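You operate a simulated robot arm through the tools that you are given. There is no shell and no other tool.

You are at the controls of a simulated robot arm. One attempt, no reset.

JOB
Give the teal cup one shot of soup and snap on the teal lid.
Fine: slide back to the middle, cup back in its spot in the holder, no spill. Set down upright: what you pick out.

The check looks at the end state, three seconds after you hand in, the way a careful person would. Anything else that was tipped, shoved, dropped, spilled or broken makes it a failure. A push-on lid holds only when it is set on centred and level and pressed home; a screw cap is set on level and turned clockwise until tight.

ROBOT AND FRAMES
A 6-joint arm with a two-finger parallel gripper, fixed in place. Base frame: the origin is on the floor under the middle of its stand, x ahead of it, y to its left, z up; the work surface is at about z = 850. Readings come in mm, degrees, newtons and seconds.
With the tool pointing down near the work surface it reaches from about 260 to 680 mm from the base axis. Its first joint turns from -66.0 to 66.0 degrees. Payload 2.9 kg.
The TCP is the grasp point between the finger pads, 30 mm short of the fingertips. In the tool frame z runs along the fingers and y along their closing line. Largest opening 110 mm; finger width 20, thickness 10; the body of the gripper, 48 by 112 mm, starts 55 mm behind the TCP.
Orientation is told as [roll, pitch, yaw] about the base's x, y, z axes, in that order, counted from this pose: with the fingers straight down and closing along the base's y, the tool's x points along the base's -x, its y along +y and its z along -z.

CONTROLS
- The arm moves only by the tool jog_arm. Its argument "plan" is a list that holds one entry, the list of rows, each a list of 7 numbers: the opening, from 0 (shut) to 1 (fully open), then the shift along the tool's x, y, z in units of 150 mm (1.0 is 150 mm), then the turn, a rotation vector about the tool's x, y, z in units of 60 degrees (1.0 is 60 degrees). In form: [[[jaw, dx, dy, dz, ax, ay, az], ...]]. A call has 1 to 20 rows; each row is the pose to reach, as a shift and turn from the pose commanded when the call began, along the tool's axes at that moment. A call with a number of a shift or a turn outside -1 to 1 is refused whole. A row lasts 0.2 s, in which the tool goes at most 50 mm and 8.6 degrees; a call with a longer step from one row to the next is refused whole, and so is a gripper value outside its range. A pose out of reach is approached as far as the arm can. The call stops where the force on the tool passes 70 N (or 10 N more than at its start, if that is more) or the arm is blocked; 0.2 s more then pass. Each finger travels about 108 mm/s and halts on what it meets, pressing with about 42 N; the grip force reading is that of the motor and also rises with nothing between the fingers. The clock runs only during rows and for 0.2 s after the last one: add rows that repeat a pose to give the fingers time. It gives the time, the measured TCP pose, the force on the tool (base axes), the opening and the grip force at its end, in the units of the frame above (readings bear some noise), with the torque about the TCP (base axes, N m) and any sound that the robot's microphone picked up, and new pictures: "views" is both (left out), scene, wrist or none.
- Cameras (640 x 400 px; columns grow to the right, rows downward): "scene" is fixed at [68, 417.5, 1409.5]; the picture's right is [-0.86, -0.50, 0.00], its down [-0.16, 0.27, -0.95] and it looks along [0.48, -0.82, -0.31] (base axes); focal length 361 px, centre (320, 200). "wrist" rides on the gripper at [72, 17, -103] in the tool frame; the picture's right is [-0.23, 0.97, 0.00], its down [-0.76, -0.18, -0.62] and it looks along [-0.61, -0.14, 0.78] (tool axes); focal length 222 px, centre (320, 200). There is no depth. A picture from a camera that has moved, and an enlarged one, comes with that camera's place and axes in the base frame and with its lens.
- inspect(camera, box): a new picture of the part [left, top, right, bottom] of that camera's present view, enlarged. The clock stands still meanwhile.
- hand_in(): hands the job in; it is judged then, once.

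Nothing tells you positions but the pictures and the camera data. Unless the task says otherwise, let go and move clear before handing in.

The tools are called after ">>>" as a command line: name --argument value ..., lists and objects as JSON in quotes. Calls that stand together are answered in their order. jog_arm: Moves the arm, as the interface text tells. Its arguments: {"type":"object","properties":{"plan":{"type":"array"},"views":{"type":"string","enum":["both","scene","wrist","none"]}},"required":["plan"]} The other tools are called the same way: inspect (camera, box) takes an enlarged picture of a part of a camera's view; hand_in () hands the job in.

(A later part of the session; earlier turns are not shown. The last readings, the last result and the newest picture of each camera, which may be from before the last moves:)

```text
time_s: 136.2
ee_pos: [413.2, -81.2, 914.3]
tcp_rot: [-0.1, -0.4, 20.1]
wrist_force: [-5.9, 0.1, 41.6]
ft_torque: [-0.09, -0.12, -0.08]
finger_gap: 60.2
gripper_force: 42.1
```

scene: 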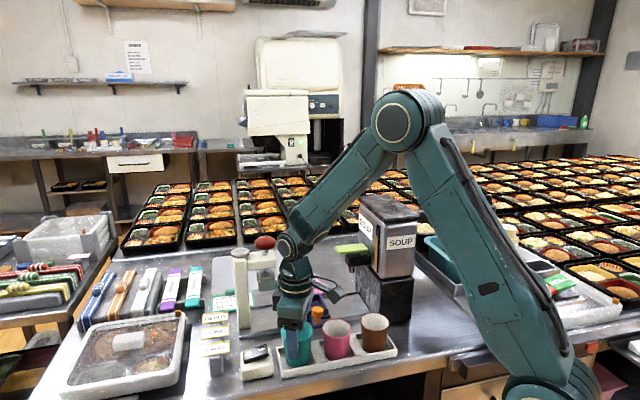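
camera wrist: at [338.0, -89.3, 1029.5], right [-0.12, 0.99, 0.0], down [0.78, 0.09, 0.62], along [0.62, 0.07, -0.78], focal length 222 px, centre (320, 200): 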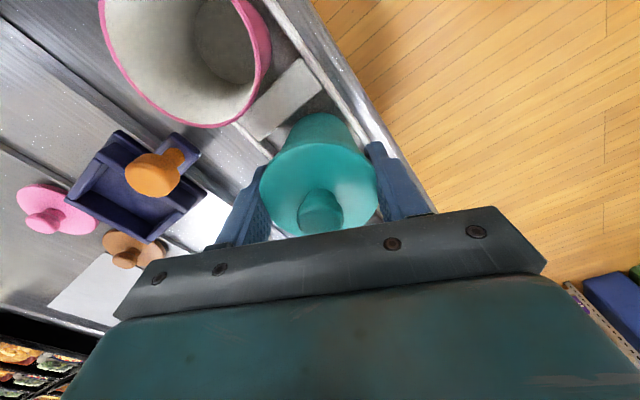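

Contact came about 5 mm earlier than expected (42 N). I'll ease up 2.5 mm and look before doing anything else.

>>> jog_arm --plan '[[[0.44, 0, 0, -0.01, 0, 0, 0], [0.44, 0, 0, -0.017, 0, 0, 0], [0.44, 0, 0, -0.017, 0, 0, 0]]]' --views "both"

>>> inspect --camera "scene" --box '[260, 310, 340, 390]'

>>> inspect --camera "wrist" --box '[220, 60, 420, 210]'

```text
time_s: 137.0
ee_pos: [408.9, -80.4, 914.5]
tcp_rot: [0.0, 0.2, 20.0]
wrist_force: [0.6, 0.3, 1.5]
ft_torque: [0.05, 0.02, -0.03]
finger_gap: 60.2
gripper_force: 41.9
heard: snap
camera wrist: at [336.8, -89.8, 1018.5], right [-0.12, 0.99, 0.0], down [0.78, 0.09, 0.62], along [0.62, 0.07, -0.78], focal length 222 px, centre (320, 200)
```

scene: 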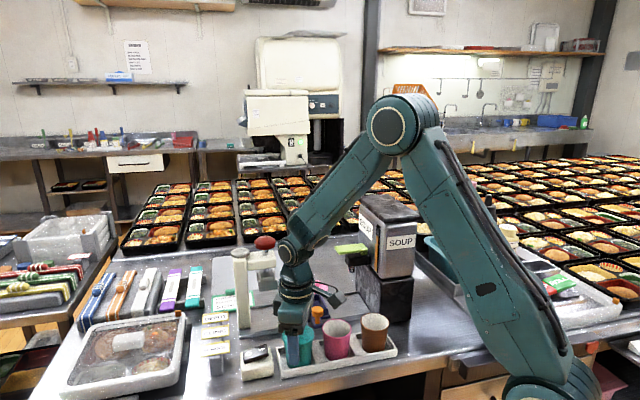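
wrist: 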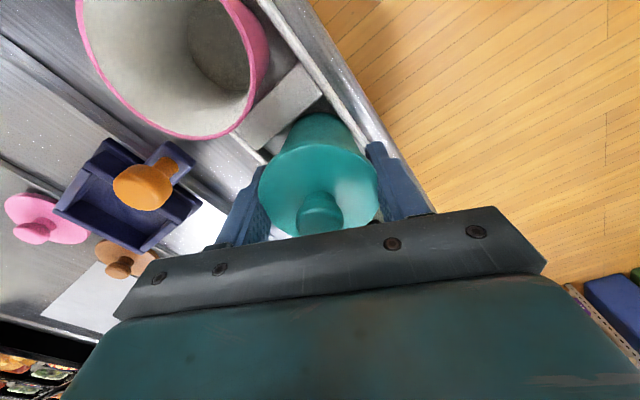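

```text
5.00 times, centred on (300, 350) of scene
camera zoom: at [68.0, 417.5, 1409.5], right [-0.86, -0.5, 0.0], down [-0.16, 0.27, -0.95], along [0.48, -0.82, -0.31], focal length 1807 px, centre (420, -550)
```

zoom: 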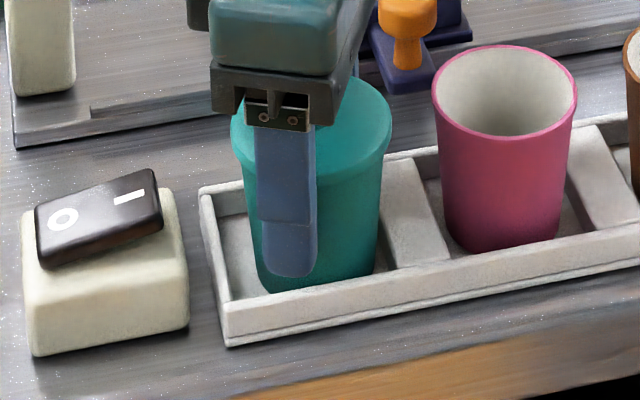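

```text
2.67 times, centred on (320, 135) of wrist
camera zoom: at [336.8, -89.8, 1018.5], right [-0.12, 0.99, 0.0], down [0.78, 0.09, 0.62], along [0.62, 0.07, -0.78], focal length 592 px, centre (320, 373)
```

zoom: 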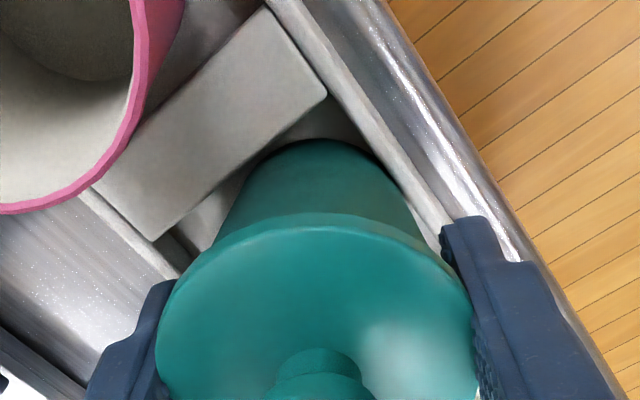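

I heard another snap during that press, so I need to see whether the lid is still fully seated. Taking a close look at the seam and the cup base.

>>> inspect --camera "scene" --box '[284, 320, 324, 345]'

>>> inspect --camera "scene" --box '[284, 345, 324, 370]'

>>> inspect --camera "wrist" --box '[265, 100, 375, 170]'

```text
16.00 times, centred on (304, 332) of scene
camera zoom: at [68.0, 417.5, 1409.5], right [-0.86, -0.5, 0.0], down [-0.16, 0.27, -0.95], along [0.48, -0.82, -0.31], focal length 5782 px, centre (576, -1920)
```

zoom: 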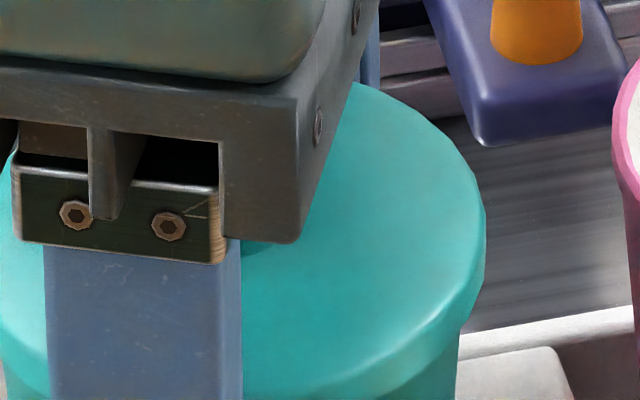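

```text
16.00 times, centred on (304, 358) of scene
camera zoom: at [68.0, 417.5, 1409.5], right [-0.86, -0.5, 0.0], down [-0.16, 0.27, -0.95], along [0.48, -0.82, -0.31], focal length 5782 px, centre (576, -2320)
```

zoom: 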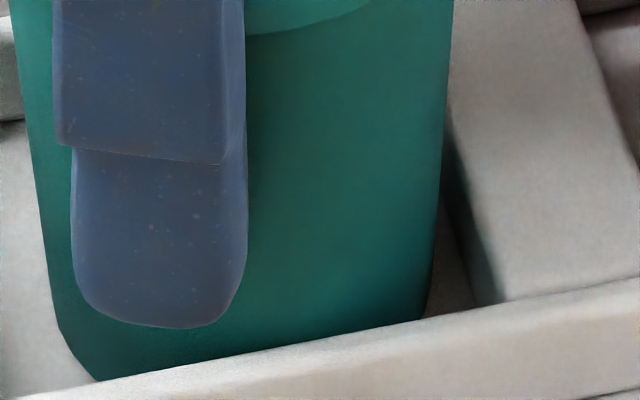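

```text
5.71 times, centred on (320, 135) of wrist
camera zoom: at [336.8, -89.8, 1018.5], right [-0.12, 0.99, 0.0], down [0.78, 0.09, 0.62], along [0.62, 0.07, -0.78], focal length 1269 px, centre (320, 571)
```

zoom: 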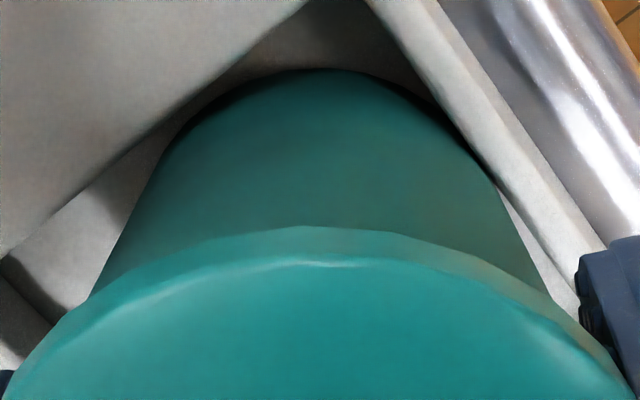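

The seam looks closed in both views. The pocket turns out to be snug, so the cup may have caught on a wall edge. I'll lift about 10 mm to check that the lid and cup still move as one, then re-centre.

>>> jog_arm --plan '[[[0.44, 0, 0, -0.013, 0, 0, 0], [0.44, 0, 0, -0.027, 0, 0, 0], [0.44, 0, 0, -0.045, 0, 0, 0], [0.44, 0, 0, -0.067, 0, 0, 0], [0.44, 0, 0, -0.067, 0, 0, 0], [0.44, 0, 0, -0.067, 0, 0, 0]]]' --views "both"

>>> inspect --camera "scene" --box '[270, 310, 340, 380]'

>>> inspect --camera "wrist" --box '[265, 100, 375, 170]'

```text
time_s: 138.4
ee_pos: [410.5, -82.1, 924.7]
tcp_rot: [0.0, 0.1, 20.0]
wrist_force: [0.9, 0.3, 0.0]
ft_torque: [-0.02, 0.0, 0.01]
finger_gap: 60.2
gripper_force: 41.9
camera wrist: at [336.6, -90.1, 1028.3], right [-0.12, 0.99, 0.0], down [0.78, 0.09, 0.62], along [0.62, 0.07, -0.78], focal length 222 px, centre (320, 200)
```

scene: 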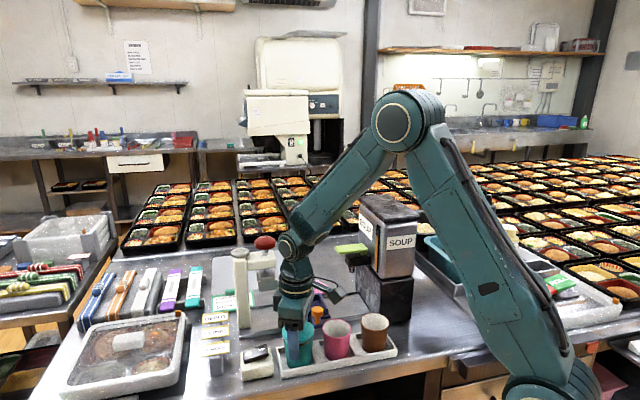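
wrist: 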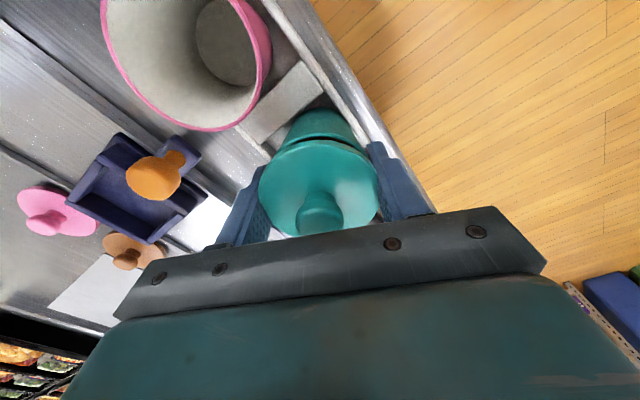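

```text
5.71 times, centred on (305, 345) of scene
camera zoom: at [68.0, 417.5, 1409.5], right [-0.86, -0.5, 0.0], down [-0.16, 0.27, -0.95], along [0.48, -0.82, -0.31], focal length 2065 px, centre (406, -629)
```

zoom: 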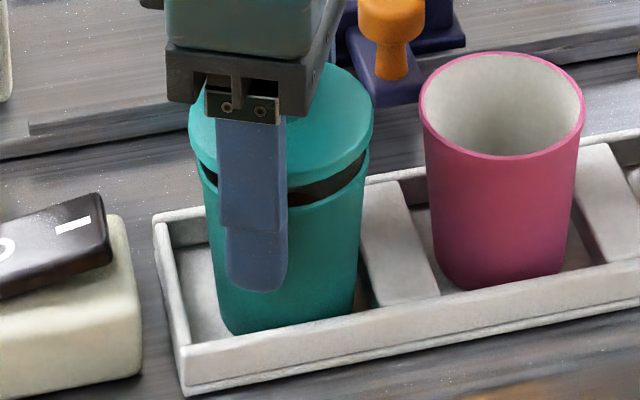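

```text
5.71 times, centred on (320, 135) of wrist
camera zoom: at [336.6, -90.1, 1028.3], right [-0.12, 0.99, 0.0], down [0.78, 0.09, 0.62], along [0.62, 0.07, -0.78], focal length 1269 px, centre (320, 571)
```

zoom: 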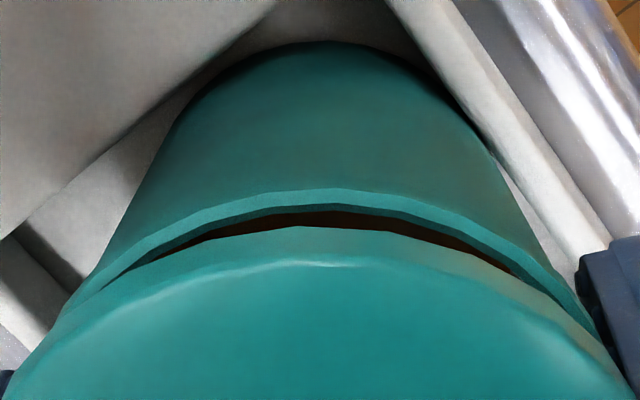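

The lid came off as I lifted: that second snap was it releasing, because the cup stayed in the holder. The cup is standing in its spot, so I'll raise the lid a little to see whether the cup is seated and upright.

>>> jog_arm --plan '[[[0.44, 0, 0, -0.03, 0, 0, 0], [0.44, 0, 0, -0.08, 0, 0, 0], [0.44, 0, 0, -0.15, 0, 0, 0], [0.44, 0, 0, -0.22, 0, 0, 0], [0.44, 0, 0, -0.29, 0, 0, 0], [0.44, 0, 0, -0.33, 0, 0, 0], [0.44, 0, 0, -0.333, 0, 0, 0], [0.44, 0, 0, -0.333, 0, 0, 0]]]' --views "both"

>>> inspect --camera "scene" --box '[265, 310, 345, 380]'

>>> inspect --camera "wrist" --box '[250, 60, 390, 170]'

```text
time_s: 140.2
ee_pos: [411.0, -80.5, 974.9]
tcp_rot: [0.1, -0.1, 20.0]
wrist_force: [0.1, -0.3, 0.5]
ft_torque: [0.01, -0.03, 0.0]
finger_gap: 60.2
gripper_force: 42.4
camera wrist: at [337.0, -90.2, 1079.1], right [-0.12, 0.99, 0.0], down [0.78, 0.09, 0.62], along [0.62, 0.07, -0.78], focal length 222 px, centre (320, 200)
```

scene: 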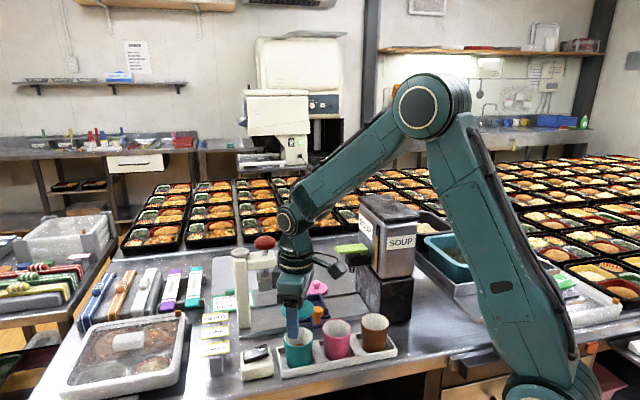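
wrist: 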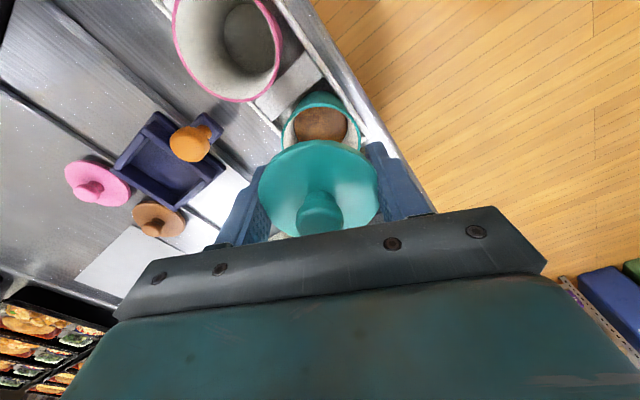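

```text
5.71 times, centred on (305, 345) of scene
camera zoom: at [68.0, 417.5, 1409.5], right [-0.86, -0.5, 0.0], down [-0.16, 0.27, -0.95], along [0.48, -0.82, -0.31], focal length 2065 px, centre (406, -629)
```

zoom: 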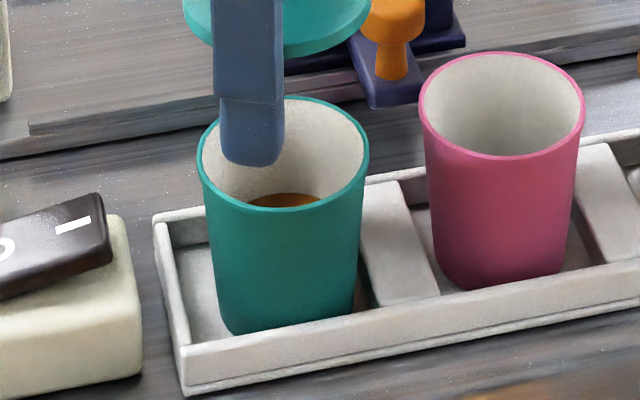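

```text
3.64 times, centred on (320, 115) of wrist
camera zoom: at [337.0, -90.2, 1079.1], right [-0.12, 0.99, 0.0], down [0.78, 0.09, 0.62], along [0.62, 0.07, -0.78], focal length 808 px, centre (320, 509)
```

zoom: 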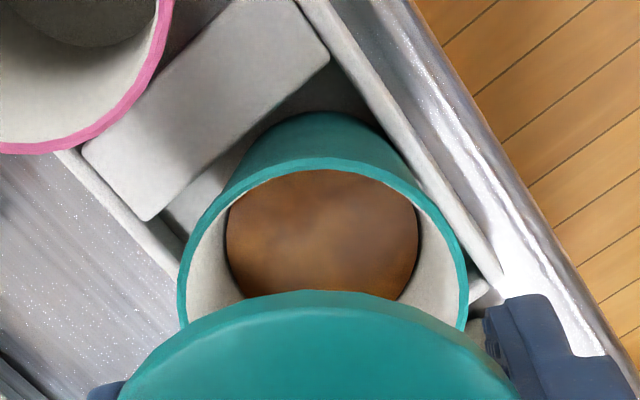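

The cup is standing upright in its pocket with the soup inside and nothing spilled. I can re-snap the lid right here. The lid is about 2 mm off the cup's centre, so I'll correct that and lower to just above the rim.

>>> jog_arm --plan '[[[0.44, 0.007, 0.0014, 0.02, 0, 0, 0], [0.44, 0.0132, 0.0027, 0.06, 0, 0, 0], [0.44, 0.0132, 0.0027, 0.12, 0, 0, 0], [0.44, 0.0132, 0.0027, 0.18, 0, 0, 0], [0.44, 0.0132, 0.0027, 0.24, 0, 0, 0], [0.44, 0.0132, 0.0027, 0.29, 0, 0, 0], [0.44, 0.0132, 0.0027, 0.32, 0, 0, 0], [0.44, 0.0132, 0.0027, 0.333, 0, 0, 0], [0.44, 0.0132, 0.0027, 0.333, 0, 0, 0]]]' --views "both"

>>> inspect --camera "scene" --box '[275, 310, 335, 370]'

>>> inspect --camera "wrist" --box '[265, 95, 375, 165]'

```text
time_s: 142.2
ee_pos: [410.0, -80.1, 926.3]
tcp_rot: [-0.1, 0.0, 19.9]
wrist_force: [-0.8, 0.5, -0.5]
ft_torque: [0.01, 0.0, 0.02]
finger_gap: 60.5
gripper_force: 41.4
camera wrist: at [335.6, -89.4, 1029.5], right [-0.12, 0.99, 0.0], down [0.78, 0.09, 0.62], along [0.62, 0.07, -0.78], focal length 222 px, centre (320, 200)
```

scene: 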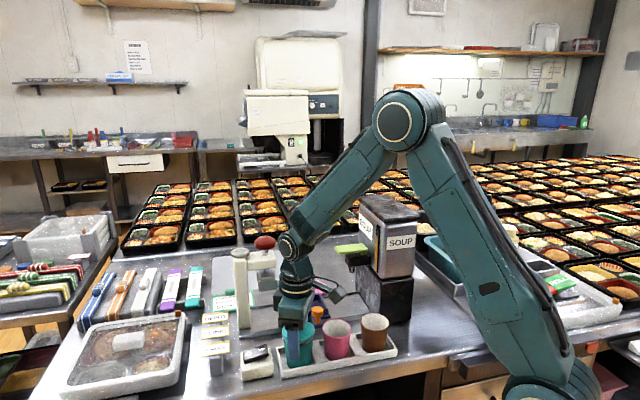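
wrist: 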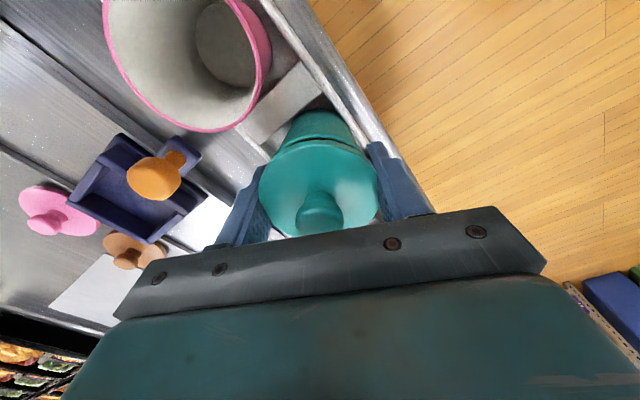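

```text
6.67 times, centred on (305, 340) of scene
camera zoom: at [68.0, 417.5, 1409.5], right [-0.86, -0.5, 0.0], down [-0.16, 0.27, -0.95], along [0.48, -0.82, -0.31], focal length 2409 px, centre (420, -733)
```

zoom: 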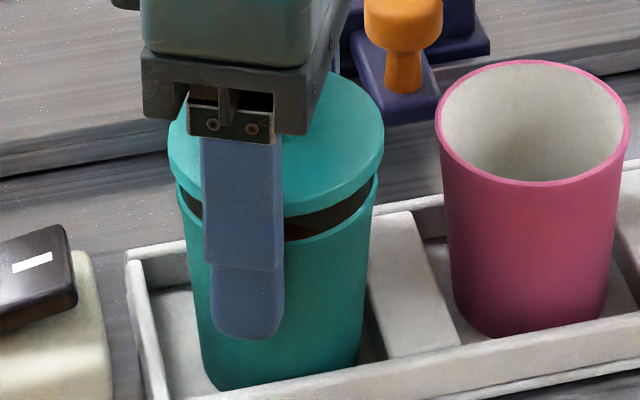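

```text
5.71 times, centred on (320, 130) of wrist
camera zoom: at [335.6, -89.4, 1029.5], right [-0.12, 0.99, 0.0], down [0.78, 0.09, 0.62], along [0.62, 0.07, -0.78], focal length 1269 px, centre (320, 600)
```

zoom: 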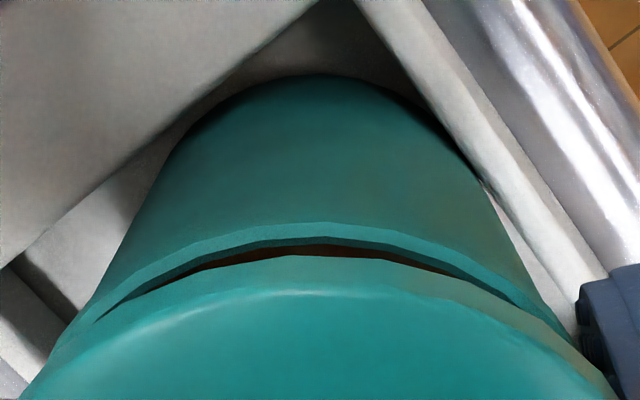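

The lid is about 1 mm off now. I'll correct the last bit and lower to within about 2 mm of the rim.

>>> jog_arm --plan '[[[0.44, 0.0025, 0.004, 0.01, 0, 0, 0], [0.44, 0.005, 0.0075, 0.02, 0, 0, 0], [0.44, 0.005, 0.0075, 0.03, 0, 0, 0], [0.44, 0.005, 0.0075, 0.04, 0, 0, 0], [0.44, 0.005, 0.0075, 0.043, 0, 0, 0], [0.44, 0.005, 0.0075, 0.043, 0, 0, 0]]]' --views "both"

>>> inspect --camera "scene" --box '[280, 320, 330, 360]'

>>> inspect --camera "wrist" --box '[265, 95, 375, 165]'

```text
time_s: 143.6
ee_pos: [409.6, -79.9, 918.8]
tcp_rot: [0.0, 0.0, 20.0]
wrist_force: [-0.3, 0.0, 0.0]
ft_torque: [-0.03, 0.01, 0.04]
finger_gap: 60.2
gripper_force: 41.8
camera wrist: at [334.6, -89.2, 1023.2], right [-0.12, 0.99, 0.0], down [0.78, 0.09, 0.62], along [0.62, 0.07, -0.78], focal length 222 px, centre (320, 200)
```

scene: 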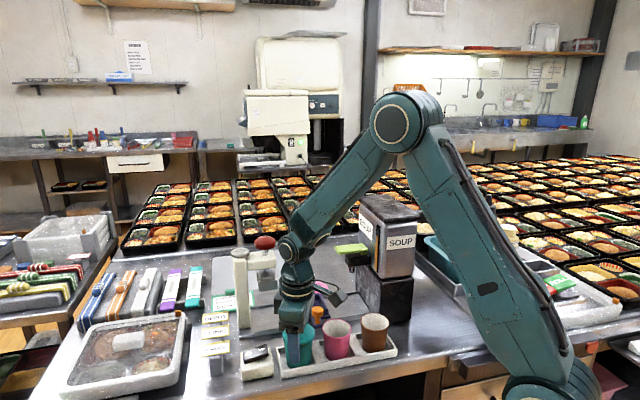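
wrist: 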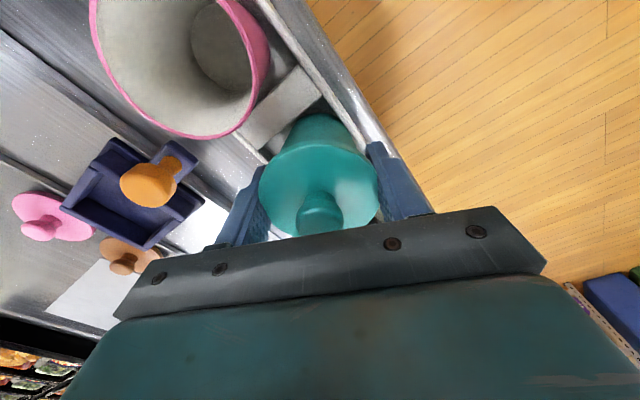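

```text
10.00 times, centred on (305, 340) of scene
camera zoom: at [68.0, 417.5, 1409.5], right [-0.86, -0.5, 0.0], down [-0.16, 0.27, -0.95], along [0.48, -0.82, -0.31], focal length 3614 px, centre (470, -1200)
```

zoom: 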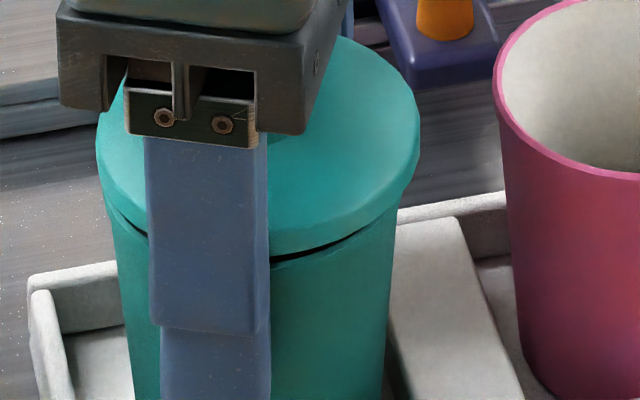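

```text
5.71 times, centred on (320, 130) of wrist
camera zoom: at [334.6, -89.2, 1023.2], right [-0.12, 0.99, 0.0], down [0.78, 0.09, 0.62], along [0.62, 0.07, -0.78], focal length 1269 px, centre (320, 600)
```

zoom: 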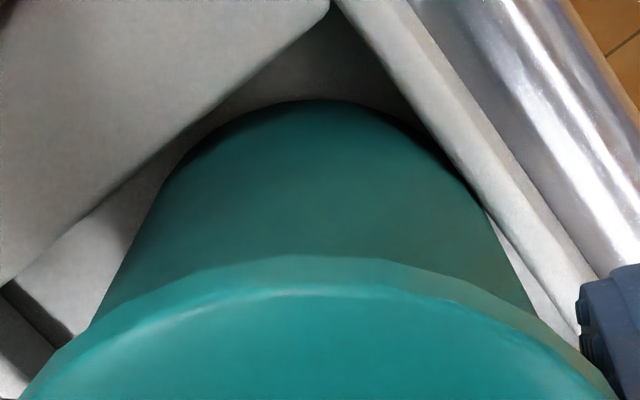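

The alignment looks good, with a thin even gap left. I'll press down in small steps until it snaps.

>>> jog_arm --plan '[[[0.44, 0, 0, 0.005, 0, 0, 0], [0.44, 0, 0, 0.01, 0, 0, 0], [0.44, 0, 0, 0.01, 0, 0, 0]]]' --views "none"

```text
time_s: 144.4
ee_pos: [408.9, -79.3, 918.1]
tcp_rot: [0.0, 0.1, 20.0]
wrist_force: [0.7, 0.9, -0.5]
ft_torque: [0.01, 0.02, -0.02]
finger_gap: 60.2
gripper_force: 42.2
```

>>> jog_arm --plan '[[[0.44, 0, 0, 0.005, 0, 0, 0], [0.44, 0, 0, 0.01, 0, 0, 0], [0.44, 0, 0, 0.01, 0, 0, 0]]]' --views "none"

```text
time_s: 145.2
ee_pos: [408.2, -80.4, 916.8]
tcp_rot: [0.1, 0.0, 20.1]
wrist_force: [0.3, -1.0, 1.0]
ft_torque: [-0.01, -0.01, 0.04]
finger_gap: 60.5
gripper_force: 42.1
```

>>> jog_arm --plan '[[[0.44, 0, 0, 0.004, 0, 0, 0], [0.44, 0, 0, 0.008, 0, 0, 0], [0.44, 0, 0, 0.008, 0, 0, 0]]]' --views "none"

```text
time_s: 146.0
ee_pos: [407.9, -79.2, 916.2]
tcp_rot: [0.1, 0.1, 20.1]
wrist_force: [-0.5, -0.7, -0.2]
ft_torque: [0.0, 0.03, -0.01]
finger_gap: 60.3
gripper_force: 42.1
```

>>> jog_arm --plan '[[[0.44, 0, 0, 0.004, 0, 0, 0], [0.44, 0, 0, 0.008, 0, 0, 0], [0.44, 0, 0, 0.008, 0, 0, 0]]]' --views "scene"

>>> inspect --camera "scene" --box '[280, 320, 330, 360]'

>>> inspect --camera "wrist" --box '[265, 95, 375, 165]'

```text
time_s: 146.8
ee_pos: [408.6, -80.3, 915.5]
tcp_rot: [-0.1, -0.1, 20.0]
wrist_force: [4.3, -3.9, 5.9]
ft_torque: [-0.05, -0.06, 0.04]
finger_gap: 60.8
gripper_force: 42.1
```

scene: 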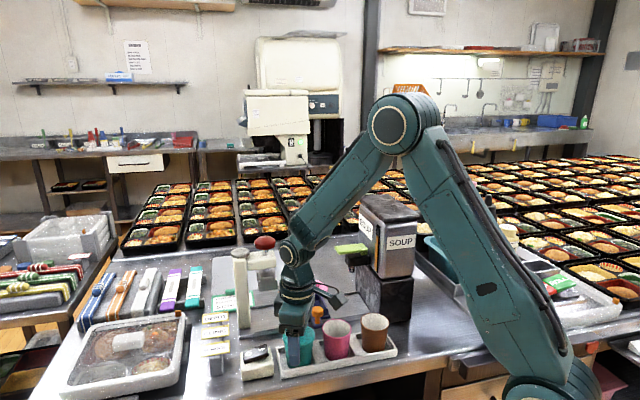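

```text
10.00 times, centred on (305, 340) of scene
camera zoom: at [68.0, 417.5, 1409.5], right [-0.86, -0.5, 0.0], down [-0.16, 0.27, -0.95], along [0.48, -0.82, -0.31], focal length 3614 px, centre (470, -1200)
```

zoom: 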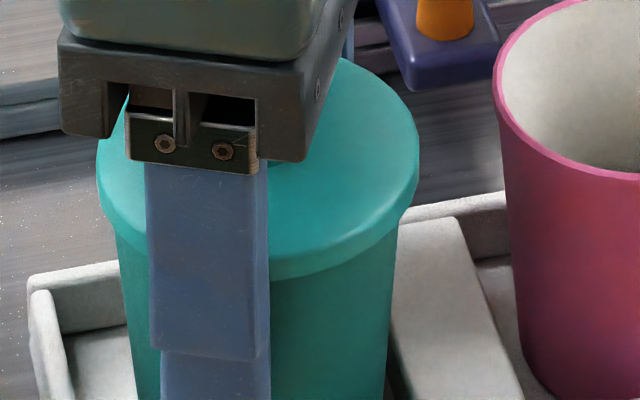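

```text
5.71 times, centred on (320, 130) of wrist
camera zoom: at [334.1, -88.8, 1017.6], right [-0.12, 0.99, 0.0], down [0.77, 0.09, 0.63], along [0.62, 0.07, -0.78], focal length 1269 px, centre (320, 600)
```

zoom: 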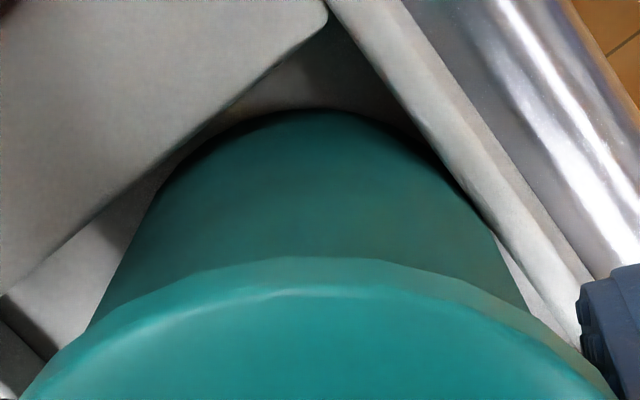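

Contact has started (6 N), and the gap has closed. I'll press a little more for the snap.

>>> jog_arm --plan '[[[0.44, 0, 0, 0.004, 0, 0, 0], [0.44, 0, 0, 0.008, 0, 0, 0], [0.44, 0, 0, 0.008, 0, 0, 0]]]' --views "none"

```text
time_s: 147.6
ee_pos: [408.5, -80.5, 914.6]
tcp_rot: [-0.2, 0.0, 19.8]
wrist_force: [4.4, -8.1, 19.7]
ft_torque: [-0.15, -0.2, 0.03]
finger_gap: 60.8
gripper_force: 42.1
```

There's a sideways reaction, so the lid sits slightly off toward the near wall. I'll lift 3 mm, shift it about 1.3 mm back, and press again.

>>> jog_arm --plan '[[[0.44, 0, 0, -0.01, 0, 0, 0], [0.44, 0, 0, -0.02, 0, 0, 0], [0.44, -0.0038, -0.0081, -0.02, 0, 0, 0], [0.44, -0.0038, -0.0081, -0.02, 0, 0, 0], [0.44, -0.0038, -0.0081, -0.012, 0, 0, 0], [0.44, -0.0038, -0.0081, -0.005, 0, 0, 0], [0.44, -0.0038, -0.0081, -0.005, 0, 0, 0]]]' --views "none"

```text
time_s: 149.2
ee_pos: [408.9, -80.7, 913.5]
tcp_rot: [0.0, 0.0, 19.9]
wrist_force: [-0.8, 1.7, 5.1]
ft_torque: [0.04, -0.05, 0.04]
finger_gap: 60.4
gripper_force: 42.0
```

>>> jog_arm --plan '[[[0.44, 0.0008, 0.0016, 0.004, 0, 0, 0], [0.44, 0.0008, 0.0016, 0.008, 0, 0, 0], [0.44, 0.0008, 0.0016, 0.008, 0, 0, 0]]]' --views "none"

```text
time_s: 150.0
ee_pos: [409.5, -81.2, 912.9]
tcp_rot: [-0.1, -0.2, 20.0]
wrist_force: [-3.9, 2.3, 29.0]
ft_torque: [0.07, 0.04, -0.01]
finger_gap: 60.4
gripper_force: 42.1
```

29 N and no snap yet, so before pushing harder I'll check how the lid sits on the cup.

>>> inspect --camera "scene" --box '[283, 322, 323, 347]'

>>> inspect --camera "wrist" --box '[265, 95, 375, 165]'

>>> inspect --camera "wrist" --box '[250, 130, 390, 230]'

```text
16.00 times, centred on (303, 334) of scene
camera zoom: at [67.5, 417.7, 1409.5], right [-0.86, -0.5, 0.0], down [-0.16, 0.27, -0.95], along [0.48, -0.82, -0.31], focal length 5782 px, centre (592, -1952)
```

zoom: 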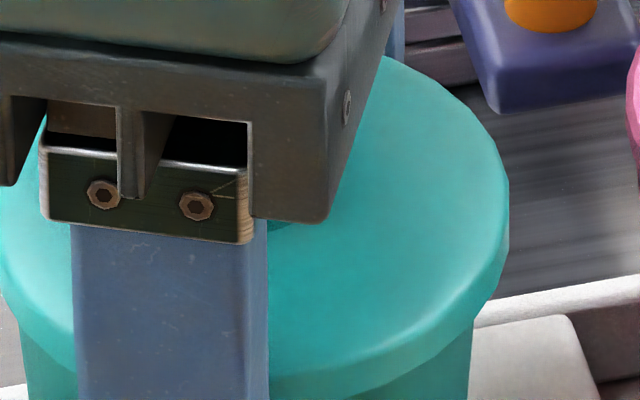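

```text
5.71 times, centred on (320, 130) of wrist
camera zoom: at [334.9, -90.2, 1016.8], right [-0.12, 0.99, 0.0], down [0.77, 0.09, 0.63], along [0.62, 0.07, -0.78], focal length 1269 px, centre (320, 600)
```

zoom: 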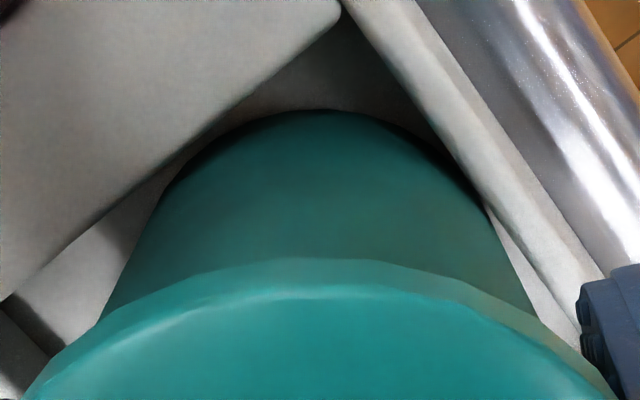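

```text
4.00 times, centred on (320, 180) of wrist
camera zoom: at [334.9, -90.2, 1016.8], right [-0.12, 0.99, 0.0], down [0.77, 0.09, 0.63], along [0.62, 0.07, -0.78], focal length 888 px, centre (320, 280)
```

zoom: 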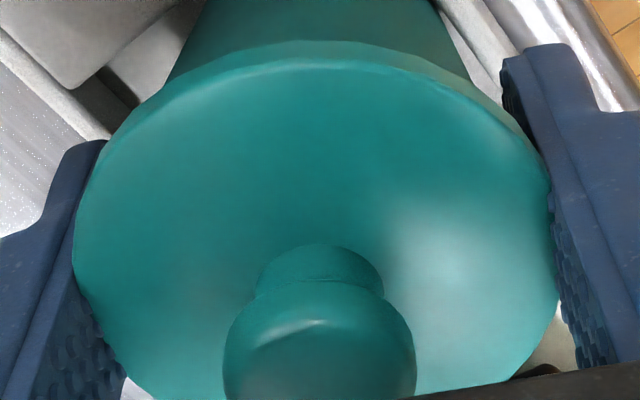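

I'll relax the press, release the lid so it rests on the cup, and look from above before pressing it home from the knob.

>>> jog_arm --plan '[[[0.44, 0, 0, -0.007, 0, 0, 0], [0.44, 0, 0, -0.014, 0, 0, 0], [0.44, 0, 0, -0.014, 0, 0, 0], [0.57, 0, 0, -0.014, 0, 0, 0], [0.6, 0, 0, -0.014, 0, 0, 0], [0.64, 0, 0, -0.014, 0, 0, 0], [0.68, 0, 0, -0.014, 0, 0, 0], [0.72, 0, 0, -0.014, 0, 0, 0], [0.72, 0, 0, -0.014, 0, 0, 0]]]' --views "both"

>>> inspect --camera "scene" --box '[270, 310, 340, 380]'

>>> inspect --camera "wrist" --box '[250, 100, 390, 230]'

```text
time_s: 152.0
ee_pos: [410.3, -80.7, 915.2]
tcp_rot: [0.0, 0.0, 20.1]
wrist_force: [0.5, -0.3, 0.0]
ft_torque: [-0.01, 0.0, 0.0]
finger_gap: 79.2
gripper_force: 0.0
heard: snap
camera wrist: at [335.6, -90.3, 1017.9], right [-0.12, 0.99, 0.0], down [0.78, 0.09, 0.62], along [0.62, 0.07, -0.78], focal length 222 px, centre (320, 200)
```

scene: 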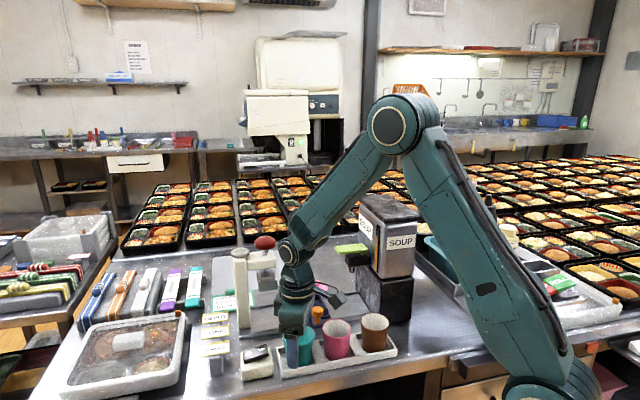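
wrist: 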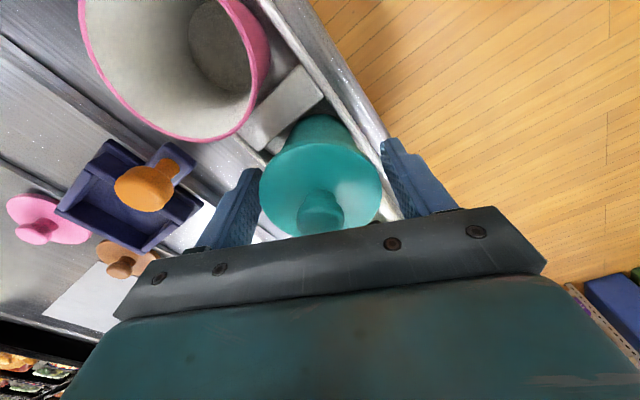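

```text
5.71 times, centred on (305, 345) of scene
camera zoom: at [68.0, 417.5, 1409.5], right [-0.86, -0.5, 0.0], down [-0.16, 0.27, -0.95], along [0.48, -0.82, -0.31], focal length 2065 px, centre (406, -629)
```

zoom: 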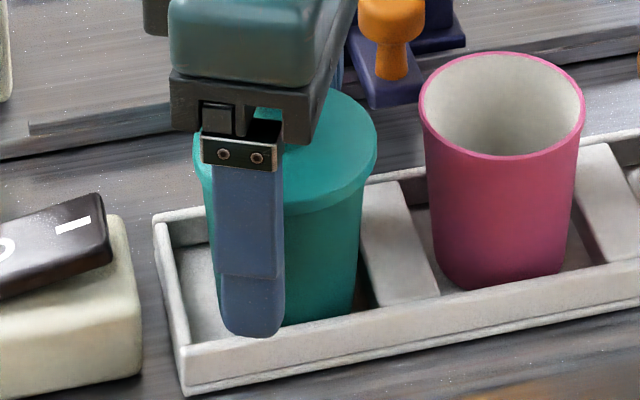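

```text
3.08 times, centred on (320, 165) of wrist
camera zoom: at [335.6, -90.3, 1017.9], right [-0.12, 0.99, 0.0], down [0.78, 0.09, 0.62], along [0.62, 0.07, -0.78], focal length 684 px, centre (320, 308)
```

zoom: 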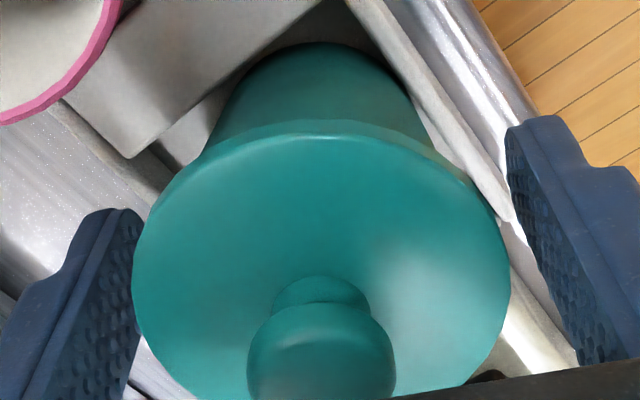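

Another snap was heard as I relaxed and opened. The lid is sitting level on the cup. I'll rise and look from above, then press on the knob top with closed fingers, which cannot pull it off again.

>>> jog_arm --plan '[[[0.72, 0, 0, -0.05, 0, 0, 0], [0.72, 0, 0, -0.15, 0, 0, 0], [0.72, 0, 0, -0.28, 0, 0, 0], [0.72, 0, 0, -0.42, 0, 0, 0], [0.72, 0, 0, -0.56, 0, 0, 0], [0.72, 0, 0, -0.7, 0, 0, 0], [0.72, 0, 0, -0.8, 0, 0, 0], [0.72, 0, 0, -0.8, 0, 0, 0], [0.72, 0, 0, -0.8, 0, 0, 0]]]' --views "both"

>>> inspect --camera "scene" --box '[265, 310, 345, 380]'

>>> inspect --camera "scene" --box '[284, 318, 324, 343]'

>>> inspect --camera "wrist" --box '[250, 60, 390, 170]'

```text
time_s: 154.0
ee_pos: [406.7, -78.8, 1035.0]
tcp_rot: [0.0, 0.1, 20.0]
wrist_force: [-0.5, 0.0, -0.5]
ft_torque: [0.0, -0.02, 0.02]
finger_gap: 79.0
gripper_force: 0.2
camera wrist: at [334.2, -88.2, 1138.2], right [-0.12, 0.99, 0.0], down [0.78, 0.09, 0.62], along [0.62, 0.07, -0.78], focal length 222 px, centre (320, 200)
```

scene: 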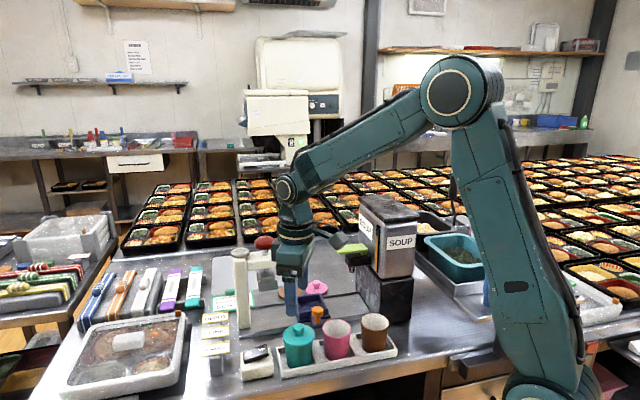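
wrist: 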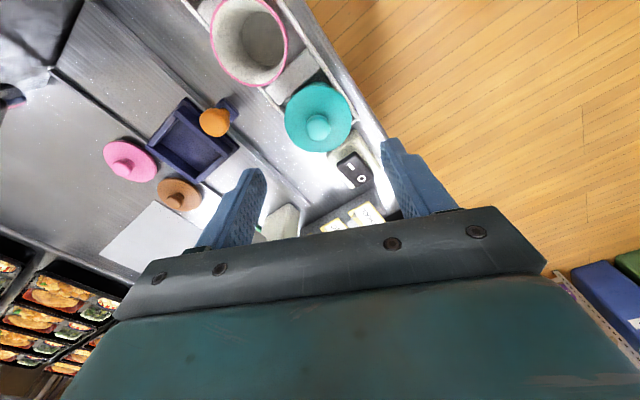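

```text
5.71 times, centred on (305, 345) of scene
camera zoom: at [68.0, 417.5, 1409.5], right [-0.86, -0.5, 0.0], down [-0.16, 0.27, -0.95], along [0.48, -0.82, -0.31], focal length 2065 px, centre (406, -629)
```

zoom: 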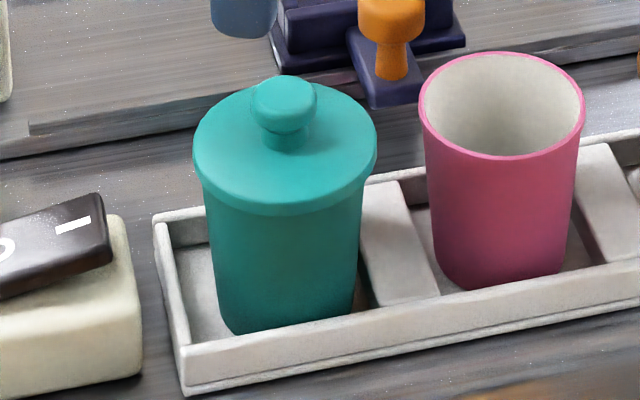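

```text
16.00 times, centred on (304, 330) of scene
camera zoom: at [68.0, 417.5, 1409.5], right [-0.86, -0.5, 0.0], down [-0.16, 0.27, -0.95], along [0.48, -0.82, -0.31], focal length 5782 px, centre (576, -1888)
```

zoom: 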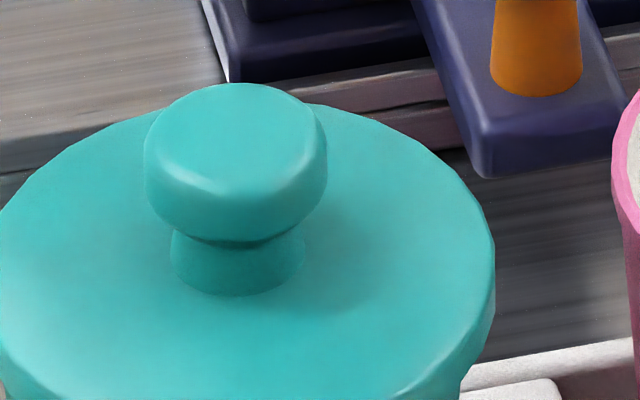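

```text
3.64 times, centred on (320, 115) of wrist
camera zoom: at [334.2, -88.2, 1138.2], right [-0.12, 0.99, 0.0], down [0.78, 0.09, 0.62], along [0.62, 0.07, -0.78], focal length 808 px, centre (320, 509)
```

zoom: 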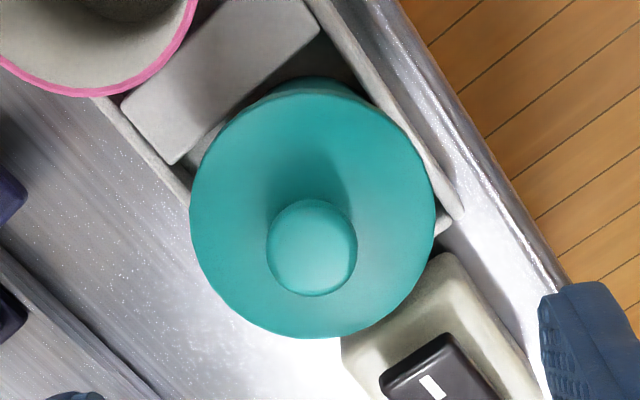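

The lid sits level and concentric on the cup. I'll close the fingers, centre them over the knob and press it down gently.

>>> jog_arm --plan '[[[0.55, 0.001, -0.006, 0, 0, 0, 0], [0.35, 0.001, -0.012, 0, 0, 0, 0], [0.15, 0.001, -0.012, 0.05, 0, 0, 0], [0, 0.001, -0.012, 0.12, 0, 0, 0], [0, 0.001, -0.012, 0.2, 0, 0, 0], [0, 0.001, -0.012, 0.28, 0, 0, 0], [0, 0.001, -0.012, 0.34, 0, 0, 0], [0, 0.001, -0.012, 0.358, 0, 0, 0], [0, 0.001, -0.012, 0.358, 0, 0, 0]]]' --views "both"

>>> inspect --camera "scene" --box '[275, 300, 335, 360]'

>>> inspect --camera "wrist" --box '[260, 90, 380, 190]'

```text
time_s: 156.0
ee_pos: [411.3, -83.1, 980.7]
tcp_rot: [0.1, 0.0, 20.0]
wrist_force: [-0.2, -0.4, -0.5]
ft_torque: [-0.03, -0.01, -0.01]
finger_gap: 0.0
gripper_force: 37.4
camera wrist: at [336.0, -91.9, 1083.9], right [-0.12, 0.99, 0.0], down [0.78, 0.09, 0.62], along [0.62, 0.07, -0.78], focal length 222 px, centre (320, 200)
```

scene: 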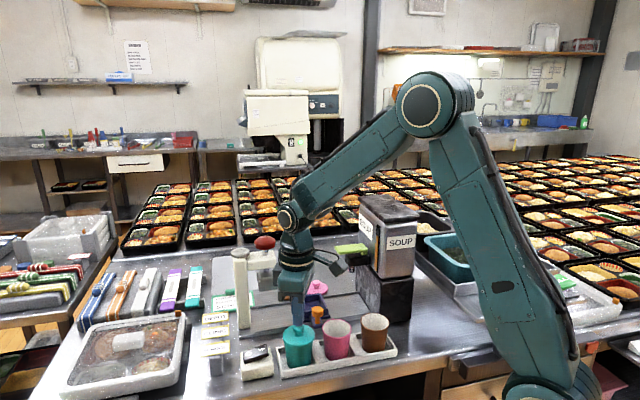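
wrist: 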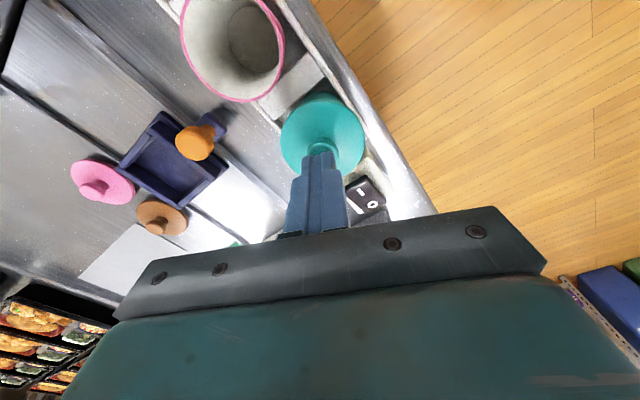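

```text
6.67 times, centred on (305, 330) of scene
camera zoom: at [68.0, 417.5, 1409.5], right [-0.86, -0.5, 0.0], down [-0.16, 0.27, -0.95], along [0.48, -0.82, -0.31], focal length 2409 px, centre (420, -667)
```

zoom: 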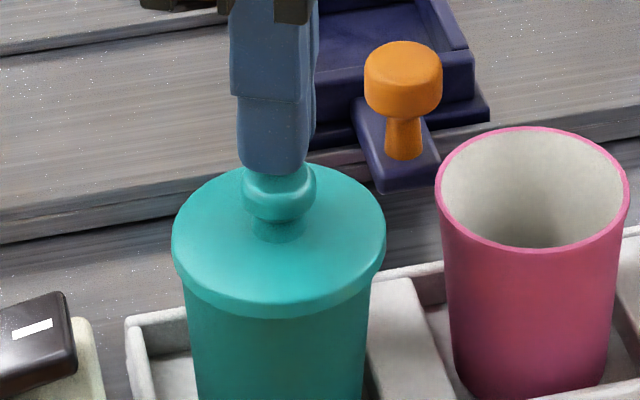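

```text
4.00 times, centred on (320, 140) of wrist
camera zoom: at [336.0, -91.9, 1083.9], right [-0.12, 0.99, 0.0], down [0.78, 0.09, 0.62], along [0.62, 0.07, -0.78], focal length 888 px, centre (320, 440)
```

zoom: 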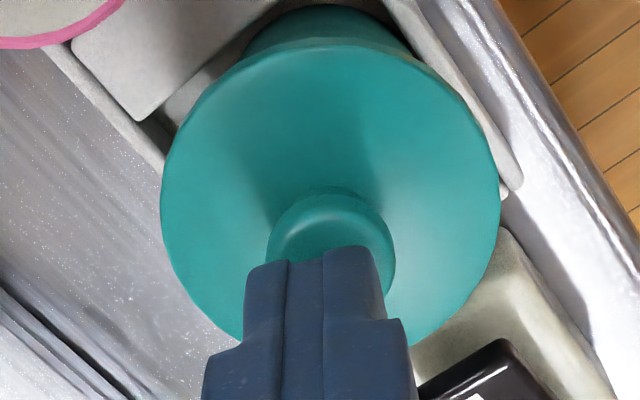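

The fingers are about 3 mm off the knob's centre. I'll shift over it, then press down gradually.

>>> jog_arm --plan '[[[0, 0.007, 0.009, 0, 0, 0, 0], [0, 0.0145, 0.0187, 0, 0, 0, 0], [0, 0.0145, 0.0187, 0.015, 0, 0, 0], [0, 0.0145, 0.0187, 0.03, 0, 0, 0], [0, 0.0145, 0.0187, 0.03, 0, 0, 0], [0, 0.0145, 0.0187, 0.03, 0, 0, 0]]]' --views "both"

>>> inspect --camera "scene" --box '[275, 300, 335, 360]'

>>> inspect --camera "wrist" --box '[260, 90, 380, 190]'

```text
time_s: 157.4
ee_pos: [406.2, -81.2, 977.3]
tcp_rot: [-0.1, 0.0, 19.9]
wrist_force: [-0.1, 0.2, -0.6]
ft_torque: [-0.02, -0.01, 0.04]
finger_gap: 0.1
gripper_force: 37.7
camera wrist: at [332.5, -89.9, 1080.3], right [-0.12, 0.99, 0.0], down [0.78, 0.09, 0.62], along [0.62, 0.07, -0.78], focal length 222 px, centre (320, 200)
```

scene: 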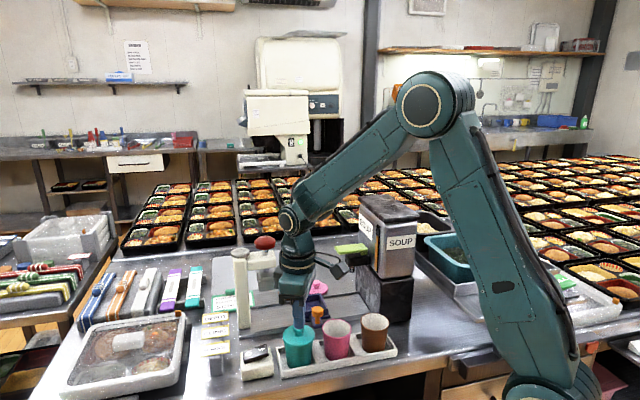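
wrist: 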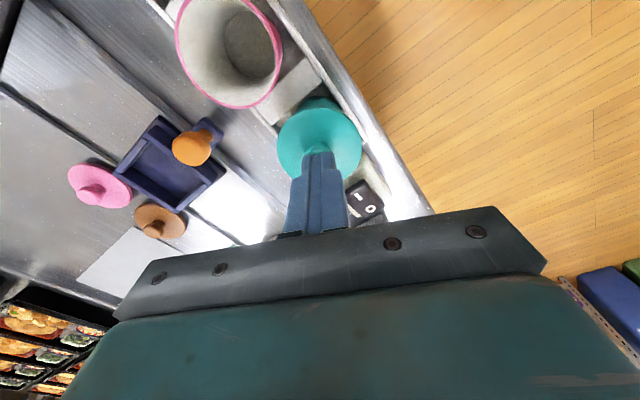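

```text
6.67 times, centred on (305, 330) of scene
camera zoom: at [68.0, 417.5, 1409.5], right [-0.86, -0.5, 0.0], down [-0.16, 0.27, -0.95], along [0.48, -0.82, -0.31], focal length 2409 px, centre (420, -667)
```

zoom: 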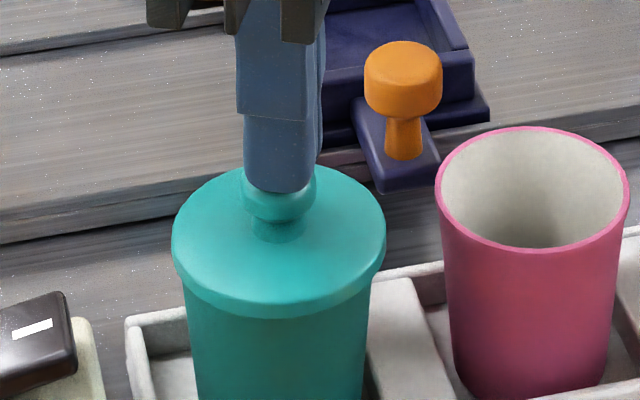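

```text
4.00 times, centred on (320, 140) of wrist
camera zoom: at [332.5, -89.9, 1080.3], right [-0.12, 0.99, 0.0], down [0.78, 0.09, 0.62], along [0.62, 0.07, -0.78], focal length 888 px, centre (320, 440)
```

zoom: 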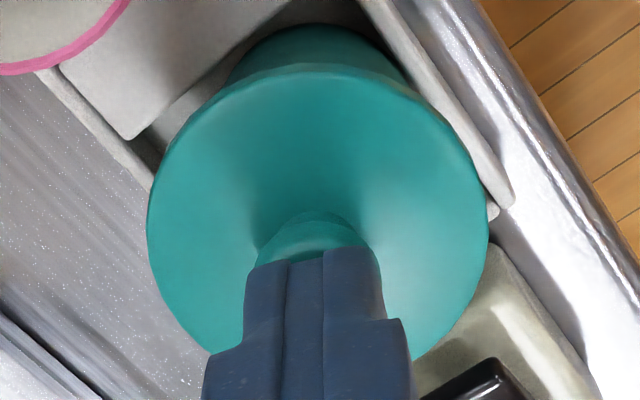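

The fingers are centred over the knob. Pressing down in small steps.

>>> jog_arm --plan '[[[0, 0, 0, 0.01, 0, 0, 0], [0, 0, 0, 0.02, 0, 0, 0], [0, 0, 0, 0.02, 0, 0, 0]]]' --views "none"

```text
time_s: 158.2
ee_pos: [408.2, -80.8, 974.9]
tcp_rot: [0.0, -0.2, 19.9]
wrist_force: [-6.7, 2.4, 34.8]
ft_torque: [0.08, 0.26, 0.03]
finger_gap: 0.2
gripper_force: 37.6
```

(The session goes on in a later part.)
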